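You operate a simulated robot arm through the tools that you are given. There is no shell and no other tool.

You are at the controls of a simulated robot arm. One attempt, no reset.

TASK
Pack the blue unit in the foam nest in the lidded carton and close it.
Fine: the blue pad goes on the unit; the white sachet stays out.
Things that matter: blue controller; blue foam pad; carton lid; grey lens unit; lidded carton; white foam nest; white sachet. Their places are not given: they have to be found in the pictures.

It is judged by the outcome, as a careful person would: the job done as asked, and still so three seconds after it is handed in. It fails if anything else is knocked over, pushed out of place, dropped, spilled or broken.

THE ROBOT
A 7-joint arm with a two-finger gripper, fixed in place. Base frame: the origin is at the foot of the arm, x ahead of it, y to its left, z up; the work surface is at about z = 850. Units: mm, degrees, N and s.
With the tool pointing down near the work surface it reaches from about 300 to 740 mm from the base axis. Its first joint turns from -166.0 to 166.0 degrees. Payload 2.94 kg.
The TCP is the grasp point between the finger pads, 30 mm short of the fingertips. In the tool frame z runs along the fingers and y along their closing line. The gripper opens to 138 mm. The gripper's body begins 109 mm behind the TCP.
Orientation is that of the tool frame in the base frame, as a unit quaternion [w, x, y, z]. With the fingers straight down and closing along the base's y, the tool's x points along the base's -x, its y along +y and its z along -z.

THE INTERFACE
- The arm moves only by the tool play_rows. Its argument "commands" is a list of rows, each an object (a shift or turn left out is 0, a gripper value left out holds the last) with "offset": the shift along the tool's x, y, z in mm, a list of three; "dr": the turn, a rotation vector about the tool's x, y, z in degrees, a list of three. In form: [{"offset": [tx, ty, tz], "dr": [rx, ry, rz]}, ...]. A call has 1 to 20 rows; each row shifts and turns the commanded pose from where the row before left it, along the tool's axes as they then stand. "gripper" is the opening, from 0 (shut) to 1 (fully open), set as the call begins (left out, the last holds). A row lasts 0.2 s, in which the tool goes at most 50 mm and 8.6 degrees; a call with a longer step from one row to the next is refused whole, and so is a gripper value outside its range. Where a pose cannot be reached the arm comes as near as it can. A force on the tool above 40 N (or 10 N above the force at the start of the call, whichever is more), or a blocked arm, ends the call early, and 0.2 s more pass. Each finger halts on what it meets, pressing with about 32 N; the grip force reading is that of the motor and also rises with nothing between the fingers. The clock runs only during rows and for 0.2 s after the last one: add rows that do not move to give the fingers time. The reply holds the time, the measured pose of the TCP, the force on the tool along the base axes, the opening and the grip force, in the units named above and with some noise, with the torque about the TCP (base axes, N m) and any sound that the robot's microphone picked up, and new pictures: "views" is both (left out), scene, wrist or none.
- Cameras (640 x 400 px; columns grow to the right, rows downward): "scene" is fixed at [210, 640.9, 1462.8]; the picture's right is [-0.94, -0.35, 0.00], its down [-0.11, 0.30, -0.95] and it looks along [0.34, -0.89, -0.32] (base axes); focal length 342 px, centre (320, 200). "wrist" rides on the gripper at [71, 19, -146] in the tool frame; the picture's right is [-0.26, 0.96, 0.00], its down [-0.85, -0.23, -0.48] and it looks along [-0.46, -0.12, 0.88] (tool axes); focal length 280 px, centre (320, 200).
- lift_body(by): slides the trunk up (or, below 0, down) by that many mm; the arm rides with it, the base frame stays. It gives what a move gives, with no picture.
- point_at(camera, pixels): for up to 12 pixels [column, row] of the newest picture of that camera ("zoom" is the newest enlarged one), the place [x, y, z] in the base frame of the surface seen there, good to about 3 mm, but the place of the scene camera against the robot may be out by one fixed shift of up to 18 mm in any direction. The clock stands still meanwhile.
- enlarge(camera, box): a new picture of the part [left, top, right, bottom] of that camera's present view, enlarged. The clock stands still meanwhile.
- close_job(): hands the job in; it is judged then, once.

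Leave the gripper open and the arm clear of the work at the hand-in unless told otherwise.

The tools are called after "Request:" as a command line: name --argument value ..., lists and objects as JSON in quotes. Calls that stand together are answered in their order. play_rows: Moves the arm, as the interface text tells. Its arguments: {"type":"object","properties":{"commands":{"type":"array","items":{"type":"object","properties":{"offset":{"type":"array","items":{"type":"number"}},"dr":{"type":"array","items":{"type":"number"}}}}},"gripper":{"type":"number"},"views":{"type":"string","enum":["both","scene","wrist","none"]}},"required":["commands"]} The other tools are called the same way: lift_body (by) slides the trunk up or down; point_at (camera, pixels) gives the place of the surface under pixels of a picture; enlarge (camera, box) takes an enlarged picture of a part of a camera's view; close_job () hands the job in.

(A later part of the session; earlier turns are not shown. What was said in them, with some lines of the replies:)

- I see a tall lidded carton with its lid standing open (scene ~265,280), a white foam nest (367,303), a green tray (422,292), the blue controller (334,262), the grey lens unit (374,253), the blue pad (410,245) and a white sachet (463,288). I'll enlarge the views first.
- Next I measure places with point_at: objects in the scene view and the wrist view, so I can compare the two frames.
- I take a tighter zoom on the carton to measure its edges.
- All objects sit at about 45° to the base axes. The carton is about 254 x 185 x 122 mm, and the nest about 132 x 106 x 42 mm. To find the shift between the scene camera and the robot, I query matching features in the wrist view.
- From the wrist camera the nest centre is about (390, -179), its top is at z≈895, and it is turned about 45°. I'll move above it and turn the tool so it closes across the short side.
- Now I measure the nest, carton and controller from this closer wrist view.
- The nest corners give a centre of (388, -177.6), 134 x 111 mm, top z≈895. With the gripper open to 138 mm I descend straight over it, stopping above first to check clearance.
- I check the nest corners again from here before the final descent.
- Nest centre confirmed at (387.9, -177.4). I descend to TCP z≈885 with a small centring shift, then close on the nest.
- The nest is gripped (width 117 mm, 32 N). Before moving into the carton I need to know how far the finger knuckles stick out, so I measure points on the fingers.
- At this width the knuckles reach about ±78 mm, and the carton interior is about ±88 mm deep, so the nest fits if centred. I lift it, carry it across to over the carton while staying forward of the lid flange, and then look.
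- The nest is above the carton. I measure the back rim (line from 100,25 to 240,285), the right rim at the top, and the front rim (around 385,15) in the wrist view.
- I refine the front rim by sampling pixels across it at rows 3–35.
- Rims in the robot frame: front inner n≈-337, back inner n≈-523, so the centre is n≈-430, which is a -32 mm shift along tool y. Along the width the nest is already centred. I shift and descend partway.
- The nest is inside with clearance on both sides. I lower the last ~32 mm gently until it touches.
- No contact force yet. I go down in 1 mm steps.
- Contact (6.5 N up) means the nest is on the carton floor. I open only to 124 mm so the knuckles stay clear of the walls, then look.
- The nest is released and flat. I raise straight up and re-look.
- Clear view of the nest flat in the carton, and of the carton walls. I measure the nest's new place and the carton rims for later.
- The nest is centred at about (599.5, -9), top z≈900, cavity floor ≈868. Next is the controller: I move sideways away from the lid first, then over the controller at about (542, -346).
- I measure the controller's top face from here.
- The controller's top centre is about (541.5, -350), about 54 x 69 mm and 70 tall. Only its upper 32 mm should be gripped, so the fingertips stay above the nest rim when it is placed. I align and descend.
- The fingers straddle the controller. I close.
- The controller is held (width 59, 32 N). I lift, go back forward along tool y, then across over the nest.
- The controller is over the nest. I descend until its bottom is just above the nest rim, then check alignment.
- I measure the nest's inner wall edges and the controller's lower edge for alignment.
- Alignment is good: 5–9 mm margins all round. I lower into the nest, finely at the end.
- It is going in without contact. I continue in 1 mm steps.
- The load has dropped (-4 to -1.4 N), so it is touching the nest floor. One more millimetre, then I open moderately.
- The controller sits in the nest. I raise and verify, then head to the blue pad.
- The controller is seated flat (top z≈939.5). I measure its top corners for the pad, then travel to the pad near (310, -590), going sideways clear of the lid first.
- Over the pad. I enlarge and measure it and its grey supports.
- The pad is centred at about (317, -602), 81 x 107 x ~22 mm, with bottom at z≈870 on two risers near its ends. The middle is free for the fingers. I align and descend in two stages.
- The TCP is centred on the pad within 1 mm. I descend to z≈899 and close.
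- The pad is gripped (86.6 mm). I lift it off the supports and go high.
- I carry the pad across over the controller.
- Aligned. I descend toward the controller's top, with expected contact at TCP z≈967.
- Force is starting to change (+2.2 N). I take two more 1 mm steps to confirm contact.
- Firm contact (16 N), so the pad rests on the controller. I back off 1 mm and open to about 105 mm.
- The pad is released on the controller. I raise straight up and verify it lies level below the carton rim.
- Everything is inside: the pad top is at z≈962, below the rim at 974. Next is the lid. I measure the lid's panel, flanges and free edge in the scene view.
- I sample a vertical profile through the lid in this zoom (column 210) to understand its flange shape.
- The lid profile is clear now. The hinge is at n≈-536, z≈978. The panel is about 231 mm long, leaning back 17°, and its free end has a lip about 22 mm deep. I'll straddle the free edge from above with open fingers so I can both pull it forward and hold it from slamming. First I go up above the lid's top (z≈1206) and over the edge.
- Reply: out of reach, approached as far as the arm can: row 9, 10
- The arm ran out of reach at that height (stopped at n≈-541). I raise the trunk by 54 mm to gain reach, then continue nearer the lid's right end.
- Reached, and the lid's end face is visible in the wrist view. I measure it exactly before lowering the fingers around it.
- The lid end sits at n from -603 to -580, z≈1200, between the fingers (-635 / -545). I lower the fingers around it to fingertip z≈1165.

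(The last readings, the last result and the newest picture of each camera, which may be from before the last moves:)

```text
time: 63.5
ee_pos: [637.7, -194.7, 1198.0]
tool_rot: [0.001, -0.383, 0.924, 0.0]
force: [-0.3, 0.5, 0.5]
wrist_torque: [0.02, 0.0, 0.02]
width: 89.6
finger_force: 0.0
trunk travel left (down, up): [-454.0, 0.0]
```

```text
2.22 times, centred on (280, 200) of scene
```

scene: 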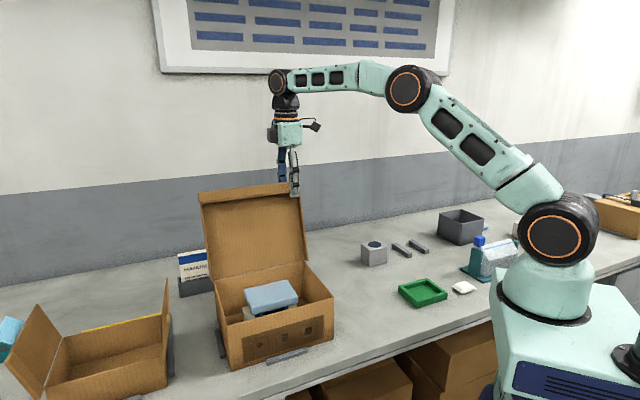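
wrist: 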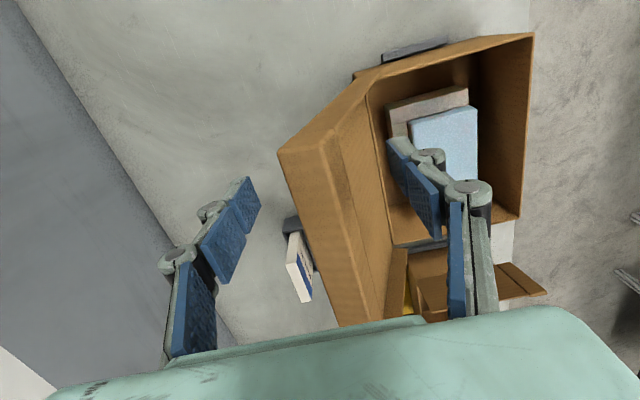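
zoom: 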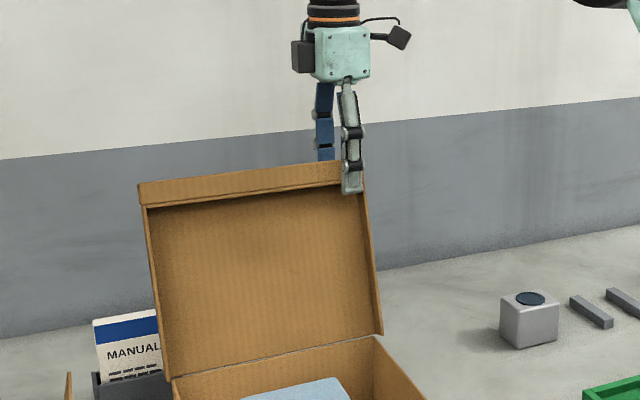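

The fingers straddle the lid edge. I pull forward (+tool y) slowly, watching force.

Request:
play_rows --commands '[{"offset": [0, 10, 0]}, {"offset": [0, 10, 0]}, {"offset": [0, 8, 0]}, {"offset": [0, 7, 0]}, {"offset": [0, 7, 0]}, {"offset": [0, 7, 0]}, {}]' --gripper 0.65

```text
time: 65.2
ee_pos: [601.9, -161.2, 1196.6]
tool_rot: [0.001, -0.382, 0.924, 0.001]
force: [0.1, 0.8, -0.4]
wrist_torque: [0.0, -0.01, 0.02]
width: 89.6
finger_force: 0.0
trunk travel left (down, up): [-454.0, 0.0]
```

scene: 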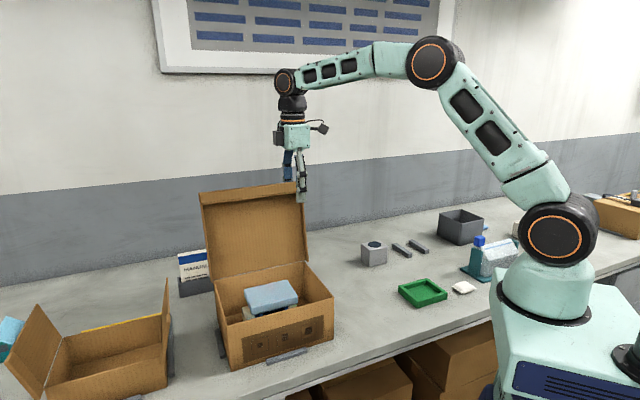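
wrist: 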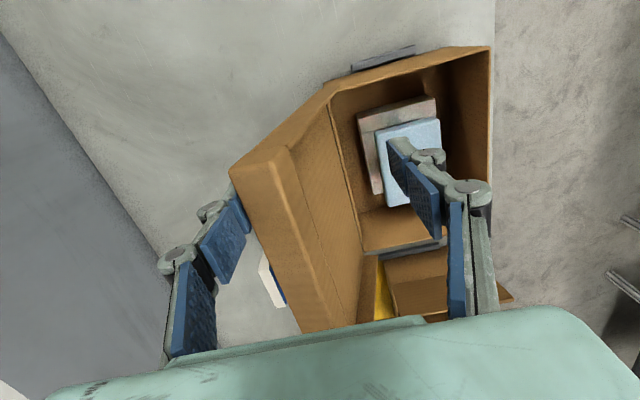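

The lid is moving with almost no force. I continue toward and past vertical.

Request:
play_rows --commands '[{"offset": [0, 7, 0]}, {"offset": [0, 7, 0]}, {"offset": [0, 7, 0]}, {"offset": [0, 7, 0]}, {"offset": [0, 7, 0]}, {"offset": [0, 7, 0]}, {"offset": [0, 6, 0]}, {}, {}]' --gripper 0.65

Request:
enlarge --camera "scene" --box '[210, 110, 350, 290]'

```text
time: 67.2
ee_pos: [567.3, -128.5, 1196.9]
tool_rot: [0.0, -0.382, 0.924, 0.0]
force: [-0.4, 0.6, 0.1]
wrist_torque: [0.03, 0.01, -0.01]
width: 89.9
finger_force: 0.1
trunk travel left (down, up): [-454.0, 0.0]
```

scene: 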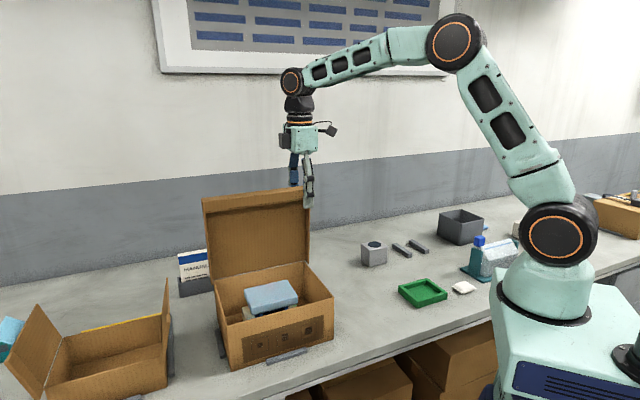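
wrist: 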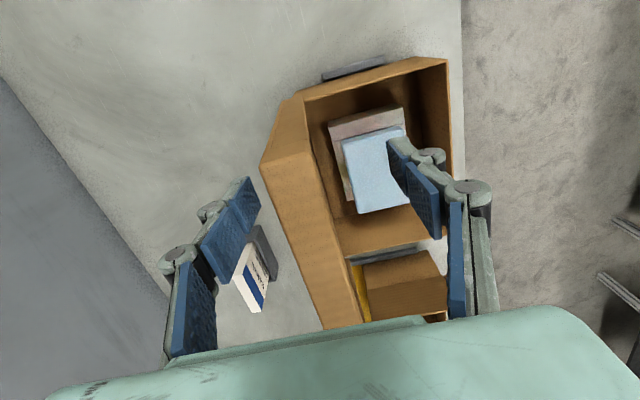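

```text
2.22 times, centred on (280, 200) of scene
```

zoom: 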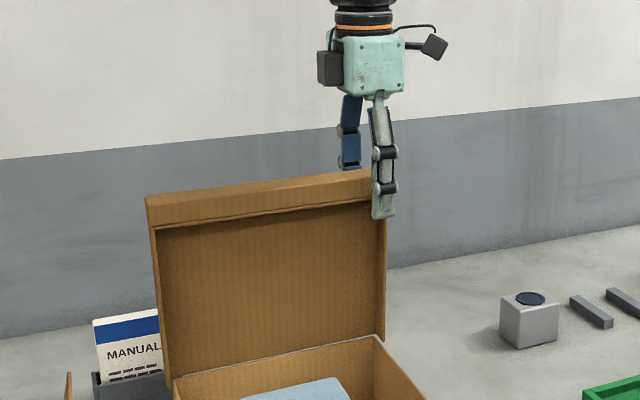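

The lid is about vertical and moves freely. I open wide and follow the arc forward and down so the front finger limits the fall.

Request:
play_rows --commands '[{"offset": [0, 4, 8]}, {"offset": [0, 4, 8]}, {"offset": [0, 4, 8]}, {"offset": [0, 4, 8]}, {"offset": [0, 4, 8]}, {}, {}]' --gripper 1

Request:
enlarge --camera "scene" --box '[210, 110, 350, 290]'

```text
time: 68.8
ee_pos: [554.0, -111.4, 1157.6]
tool_rot: [0.001, -0.382, 0.924, 0.001]
force: [0.4, -0.4, -0.2]
wrist_torque: [-0.02, -0.02, 0.0]
width: 137.8
finger_force: 0.0
trunk travel left (down, up): [-454.0, 0.0]
```

scene: 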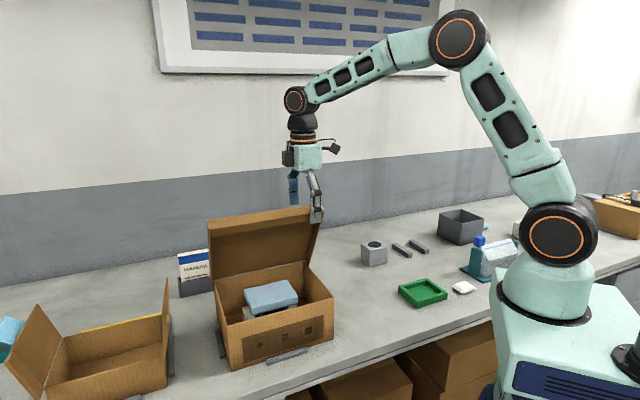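
wrist: 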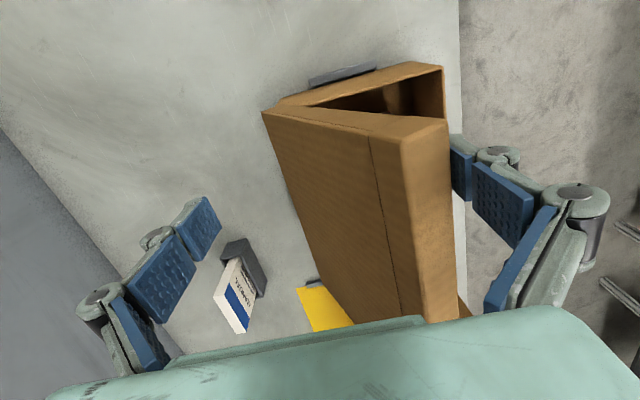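

```text
2.22 times, centred on (280, 200) of scene
```

zoom: 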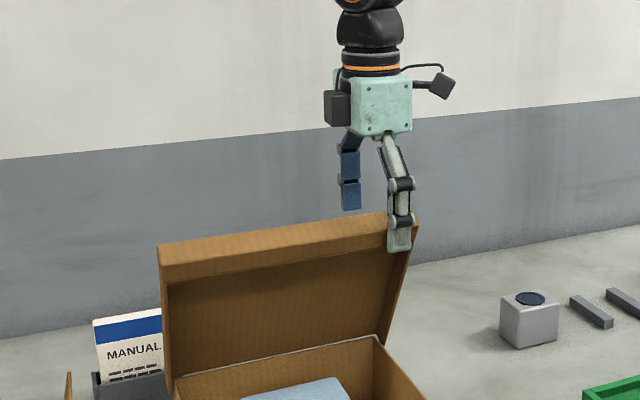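

The lid now rests on the front finger at about 30° forward, as planned. I lower it along the arc to about 60°.

Request:
play_rows --commands '[{"offset": [0, 8.9, 7.5]}, {"offset": [0, 8.9, 7.5]}, {"offset": [0, 8.9, 7.5]}, {"offset": [0, 8.9, 7.5]}, {"offset": [0, 8.9, 7.5]}, {"offset": [0, 6.4, 8]}, {"offset": [0, 6.4, 8]}, {"offset": [0, 6.4, 8]}, {"offset": [0, 6.4, 8]}, {"offset": [0, 6.4, 8]}, {}]' --gripper 1

Request:
enlarge --camera "scene" --box '[210, 160, 370, 360]'

```text
time: 71.2
ee_pos: [501.0, -60.4, 1079.2]
tool_rot: [0.001, -0.382, 0.924, 0.0]
force: [-0.7, 1.1, -0.8]
wrist_torque: [0.0, 0.02, -0.03]
width: 138.1
finger_force: 0.0
trunk travel left (down, up): [-454.0, 0.0]
```

scene: 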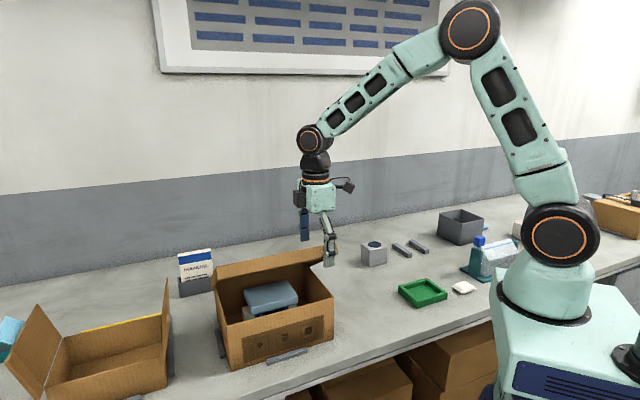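
wrist: 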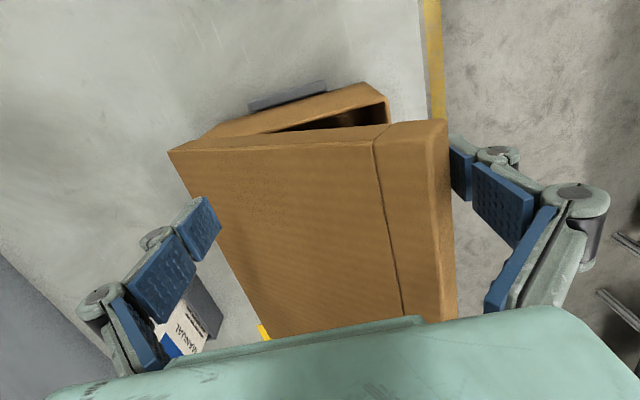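

```text
2.00 times, centred on (290, 260) of scene
```

zoom: 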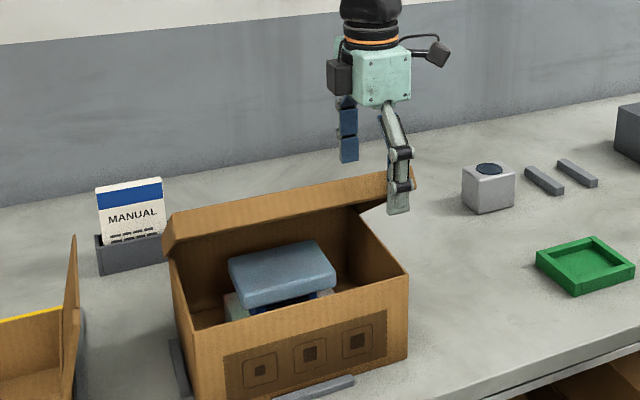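

Lid at about 58°, still resting on the front finger. I continue to about 75°.

Request:
play_rows --commands '[{"offset": [0, 4.1, 6]}, {"offset": [0, 4.1, 6]}, {"offset": [0, 4.1, 6]}, {"offset": [0, 4.1, 6]}, {"offset": [0, 2.2, 6]}, {"offset": [0, 2.2, 6]}, {}]' --gripper 1

Request:
enlarge --camera "scene" --box '[210, 160, 370, 360]'

```text
time: 72.8
ee_pos: [485.6, -43.8, 1043.3]
tool_rot: [0.001, -0.382, 0.924, 0.0]
force: [-0.5, 0.2, -1.1]
wrist_torque: [-0.02, -0.02, -0.02]
width: 138.0
finger_force: 0.1
trunk travel left (down, up): [-454.0, 0.0]
```

scene: 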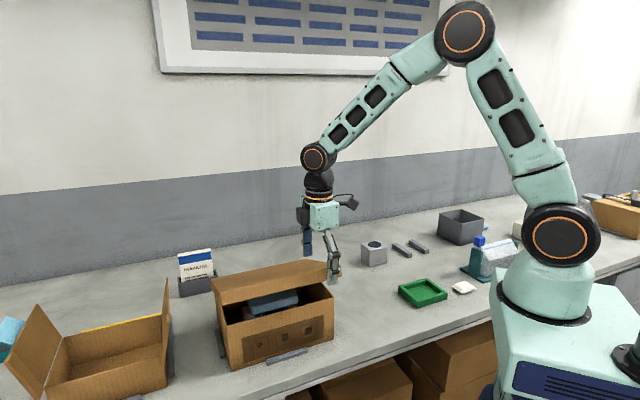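
wrist: 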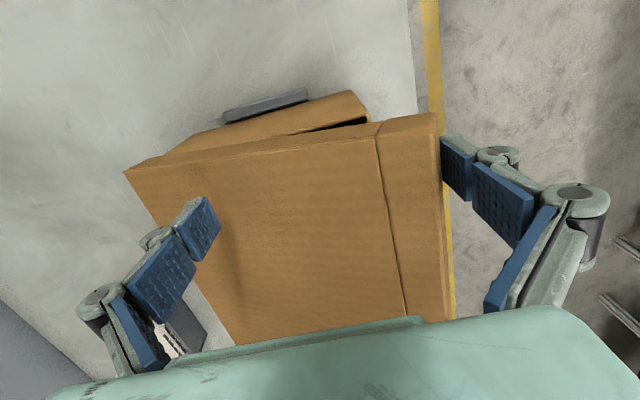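

```text
2.00 times, centred on (290, 260) of scene
```

zoom: 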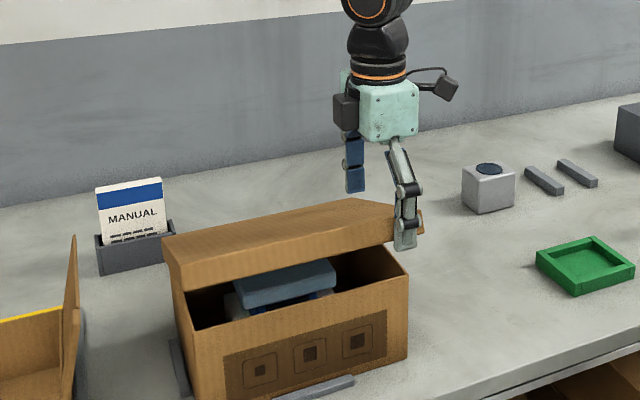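

Lid at about 73°. I ease the front finger forward so the lid comes down the last bit.

Request:
play_rows --commands '[{"offset": [0, 2, 0]}, {"offset": [0, 2, 0]}, {"offset": [0, 2, 0]}, {"offset": [0, 2, 0]}, {}, {}]' --gripper 1

Request:
enlarge --camera "scene" --box '[210, 160, 370, 360]'

```text
time: 74.2
ee_pos: [478.1, -38.6, 1041.9]
tool_rot: [0.0, -0.382, 0.924, 0.001]
force: [-0.8, 0.0, 0.2]
wrist_torque: [0.01, 0.01, 0.01]
width: 137.9
finger_force: 0.2
trunk travel left (down, up): [-454.0, 0.0]
```

scene: 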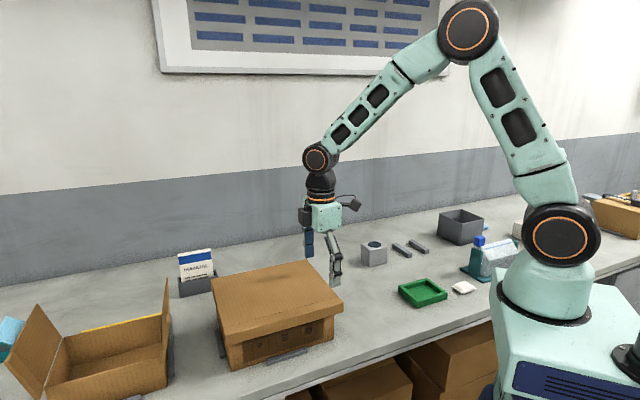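
wrist: 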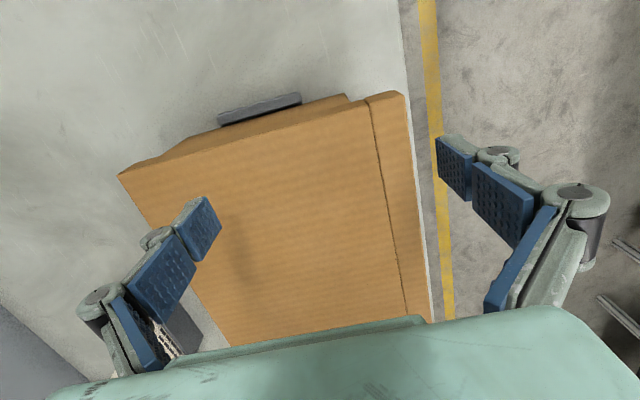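

```text
2.00 times, centred on (290, 260) of scene
```

zoom: 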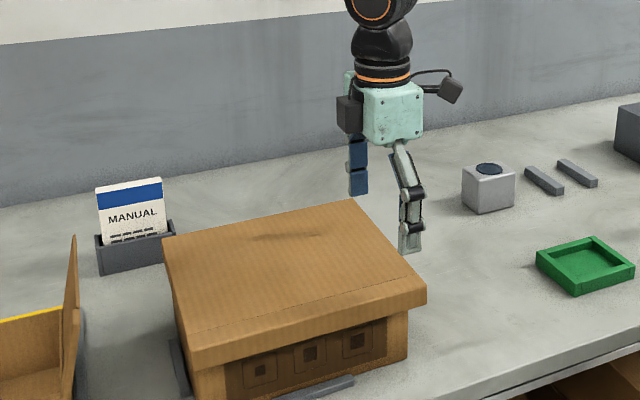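

The lid came down. I check that it is flat and fully closed by measuring heights across its top.

Request:
point_at --camera "zoom" --pixels '[[180, 245], [270, 222], [345, 205], [260, 270], [330, 250], [200, 335], [300, 310], [400, 285], [200, 355], [420, 300], [250, 335], [350, 285]]'

Request:
point_at --camera "wrist" --pixels '[[135, 175], [250, 140], [350, 115], [395, 100], [260, 200], [330, 200], [250, 300], [350, 290], [410, 290], [395, 200]]'

```text
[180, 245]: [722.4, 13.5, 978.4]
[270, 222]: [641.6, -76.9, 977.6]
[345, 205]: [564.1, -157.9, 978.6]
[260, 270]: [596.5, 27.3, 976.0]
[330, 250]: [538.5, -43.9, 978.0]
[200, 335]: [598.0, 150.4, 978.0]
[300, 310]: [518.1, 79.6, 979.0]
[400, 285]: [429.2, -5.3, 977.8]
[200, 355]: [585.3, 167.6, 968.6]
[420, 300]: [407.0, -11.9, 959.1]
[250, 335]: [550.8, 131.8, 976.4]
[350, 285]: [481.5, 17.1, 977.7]
```

```text
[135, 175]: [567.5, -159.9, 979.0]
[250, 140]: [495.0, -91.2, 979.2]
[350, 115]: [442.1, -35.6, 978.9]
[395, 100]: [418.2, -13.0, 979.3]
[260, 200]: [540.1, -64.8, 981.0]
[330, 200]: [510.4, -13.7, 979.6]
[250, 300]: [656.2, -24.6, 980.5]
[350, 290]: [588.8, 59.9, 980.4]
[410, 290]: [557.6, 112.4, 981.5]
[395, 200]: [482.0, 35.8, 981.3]
```

The lid is flat at z≈978–981 everywhere, so the carton is closed. I raise straight up and retreat toward the starting area, clear of the work.

Request:
play_rows --commands '[{"offset": [0, 0, -20]}, {"offset": [0, 0, -40]}, {"offset": [0, 0, -40]}, {"offset": [0, 0, -40]}, {"offset": [0, 0, -40]}, {"offset": [0, 0, -40]}, {"offset": [35, 0, 0]}, {"offset": [35, 0, 0]}, {"offset": [35, 0, 0]}, {"offset": [35, 0, 0]}, {"offset": [35, 0, 0]}, {}, {}]' --gripper 1

Request:
enlarge --camera "scene" --box '[170, 200, 530, 400]'

```text
time: 77.0
ee_pos: [353.1, -161.6, 1262.7]
tool_rot: [0.001, -0.382, 0.924, 0.0]
force: [-0.7, 0.3, 1.0]
wrist_torque: [0.01, 0.01, 0.0]
width: 137.8
finger_force: 0.0
trunk travel left (down, up): [-454.0, 0.0]
```

scene: 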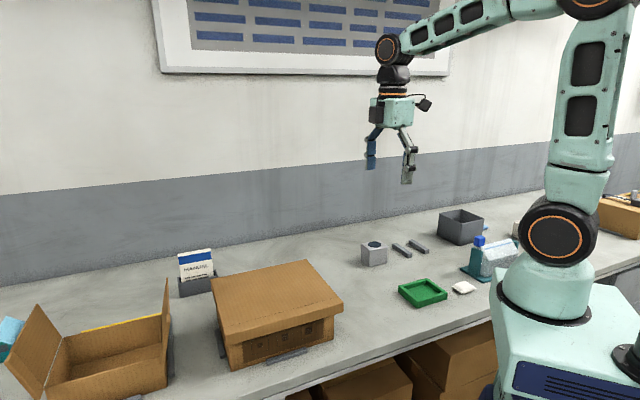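
wrist: 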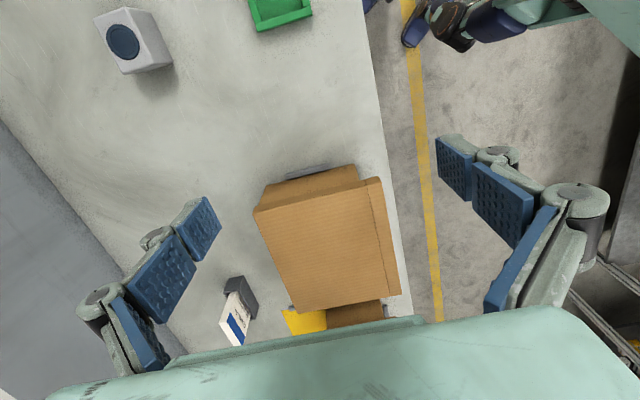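

```text
1.78 times, centred on (350, 300) of scene
```

zoom: 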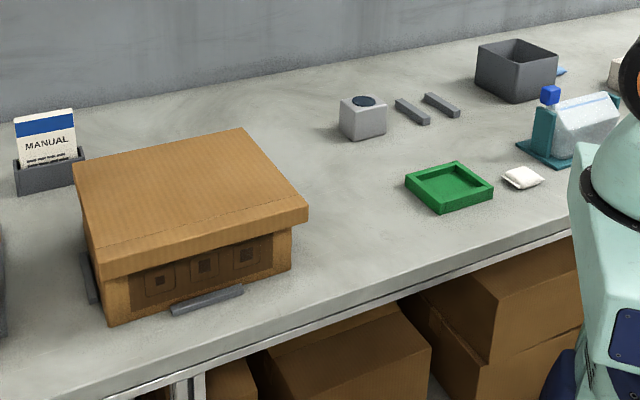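

The carton is closed flat, and the lens unit, green tray, sachet, supports and manual are all in their places. The gripper is open and the arm is well clear of the work. I hand the job in.

Request:
close_job

```text
The job is handed in.
```

The job is handed in. The white foam nest is in the lidded carton, the blue controller is seated in it, the blue pad lies on top, and the lid is closed.

- **Lid:** I lowered the lid part of the way with the fingers, and it dropped the last 15° or so by itself. Measured across its top it is flat, at z about 978–981, so it looks fully closed. I did not press it down afterwards.
- **Left out:** the white sachet is still on the bench. The grey lens unit, green tray, pad supports and manual look unmoved in the final pictures.
- **Arm:** the gripper is open and the arm is well clear of the carton. I raised the trunk 54 mm to reach the lid and left it up.
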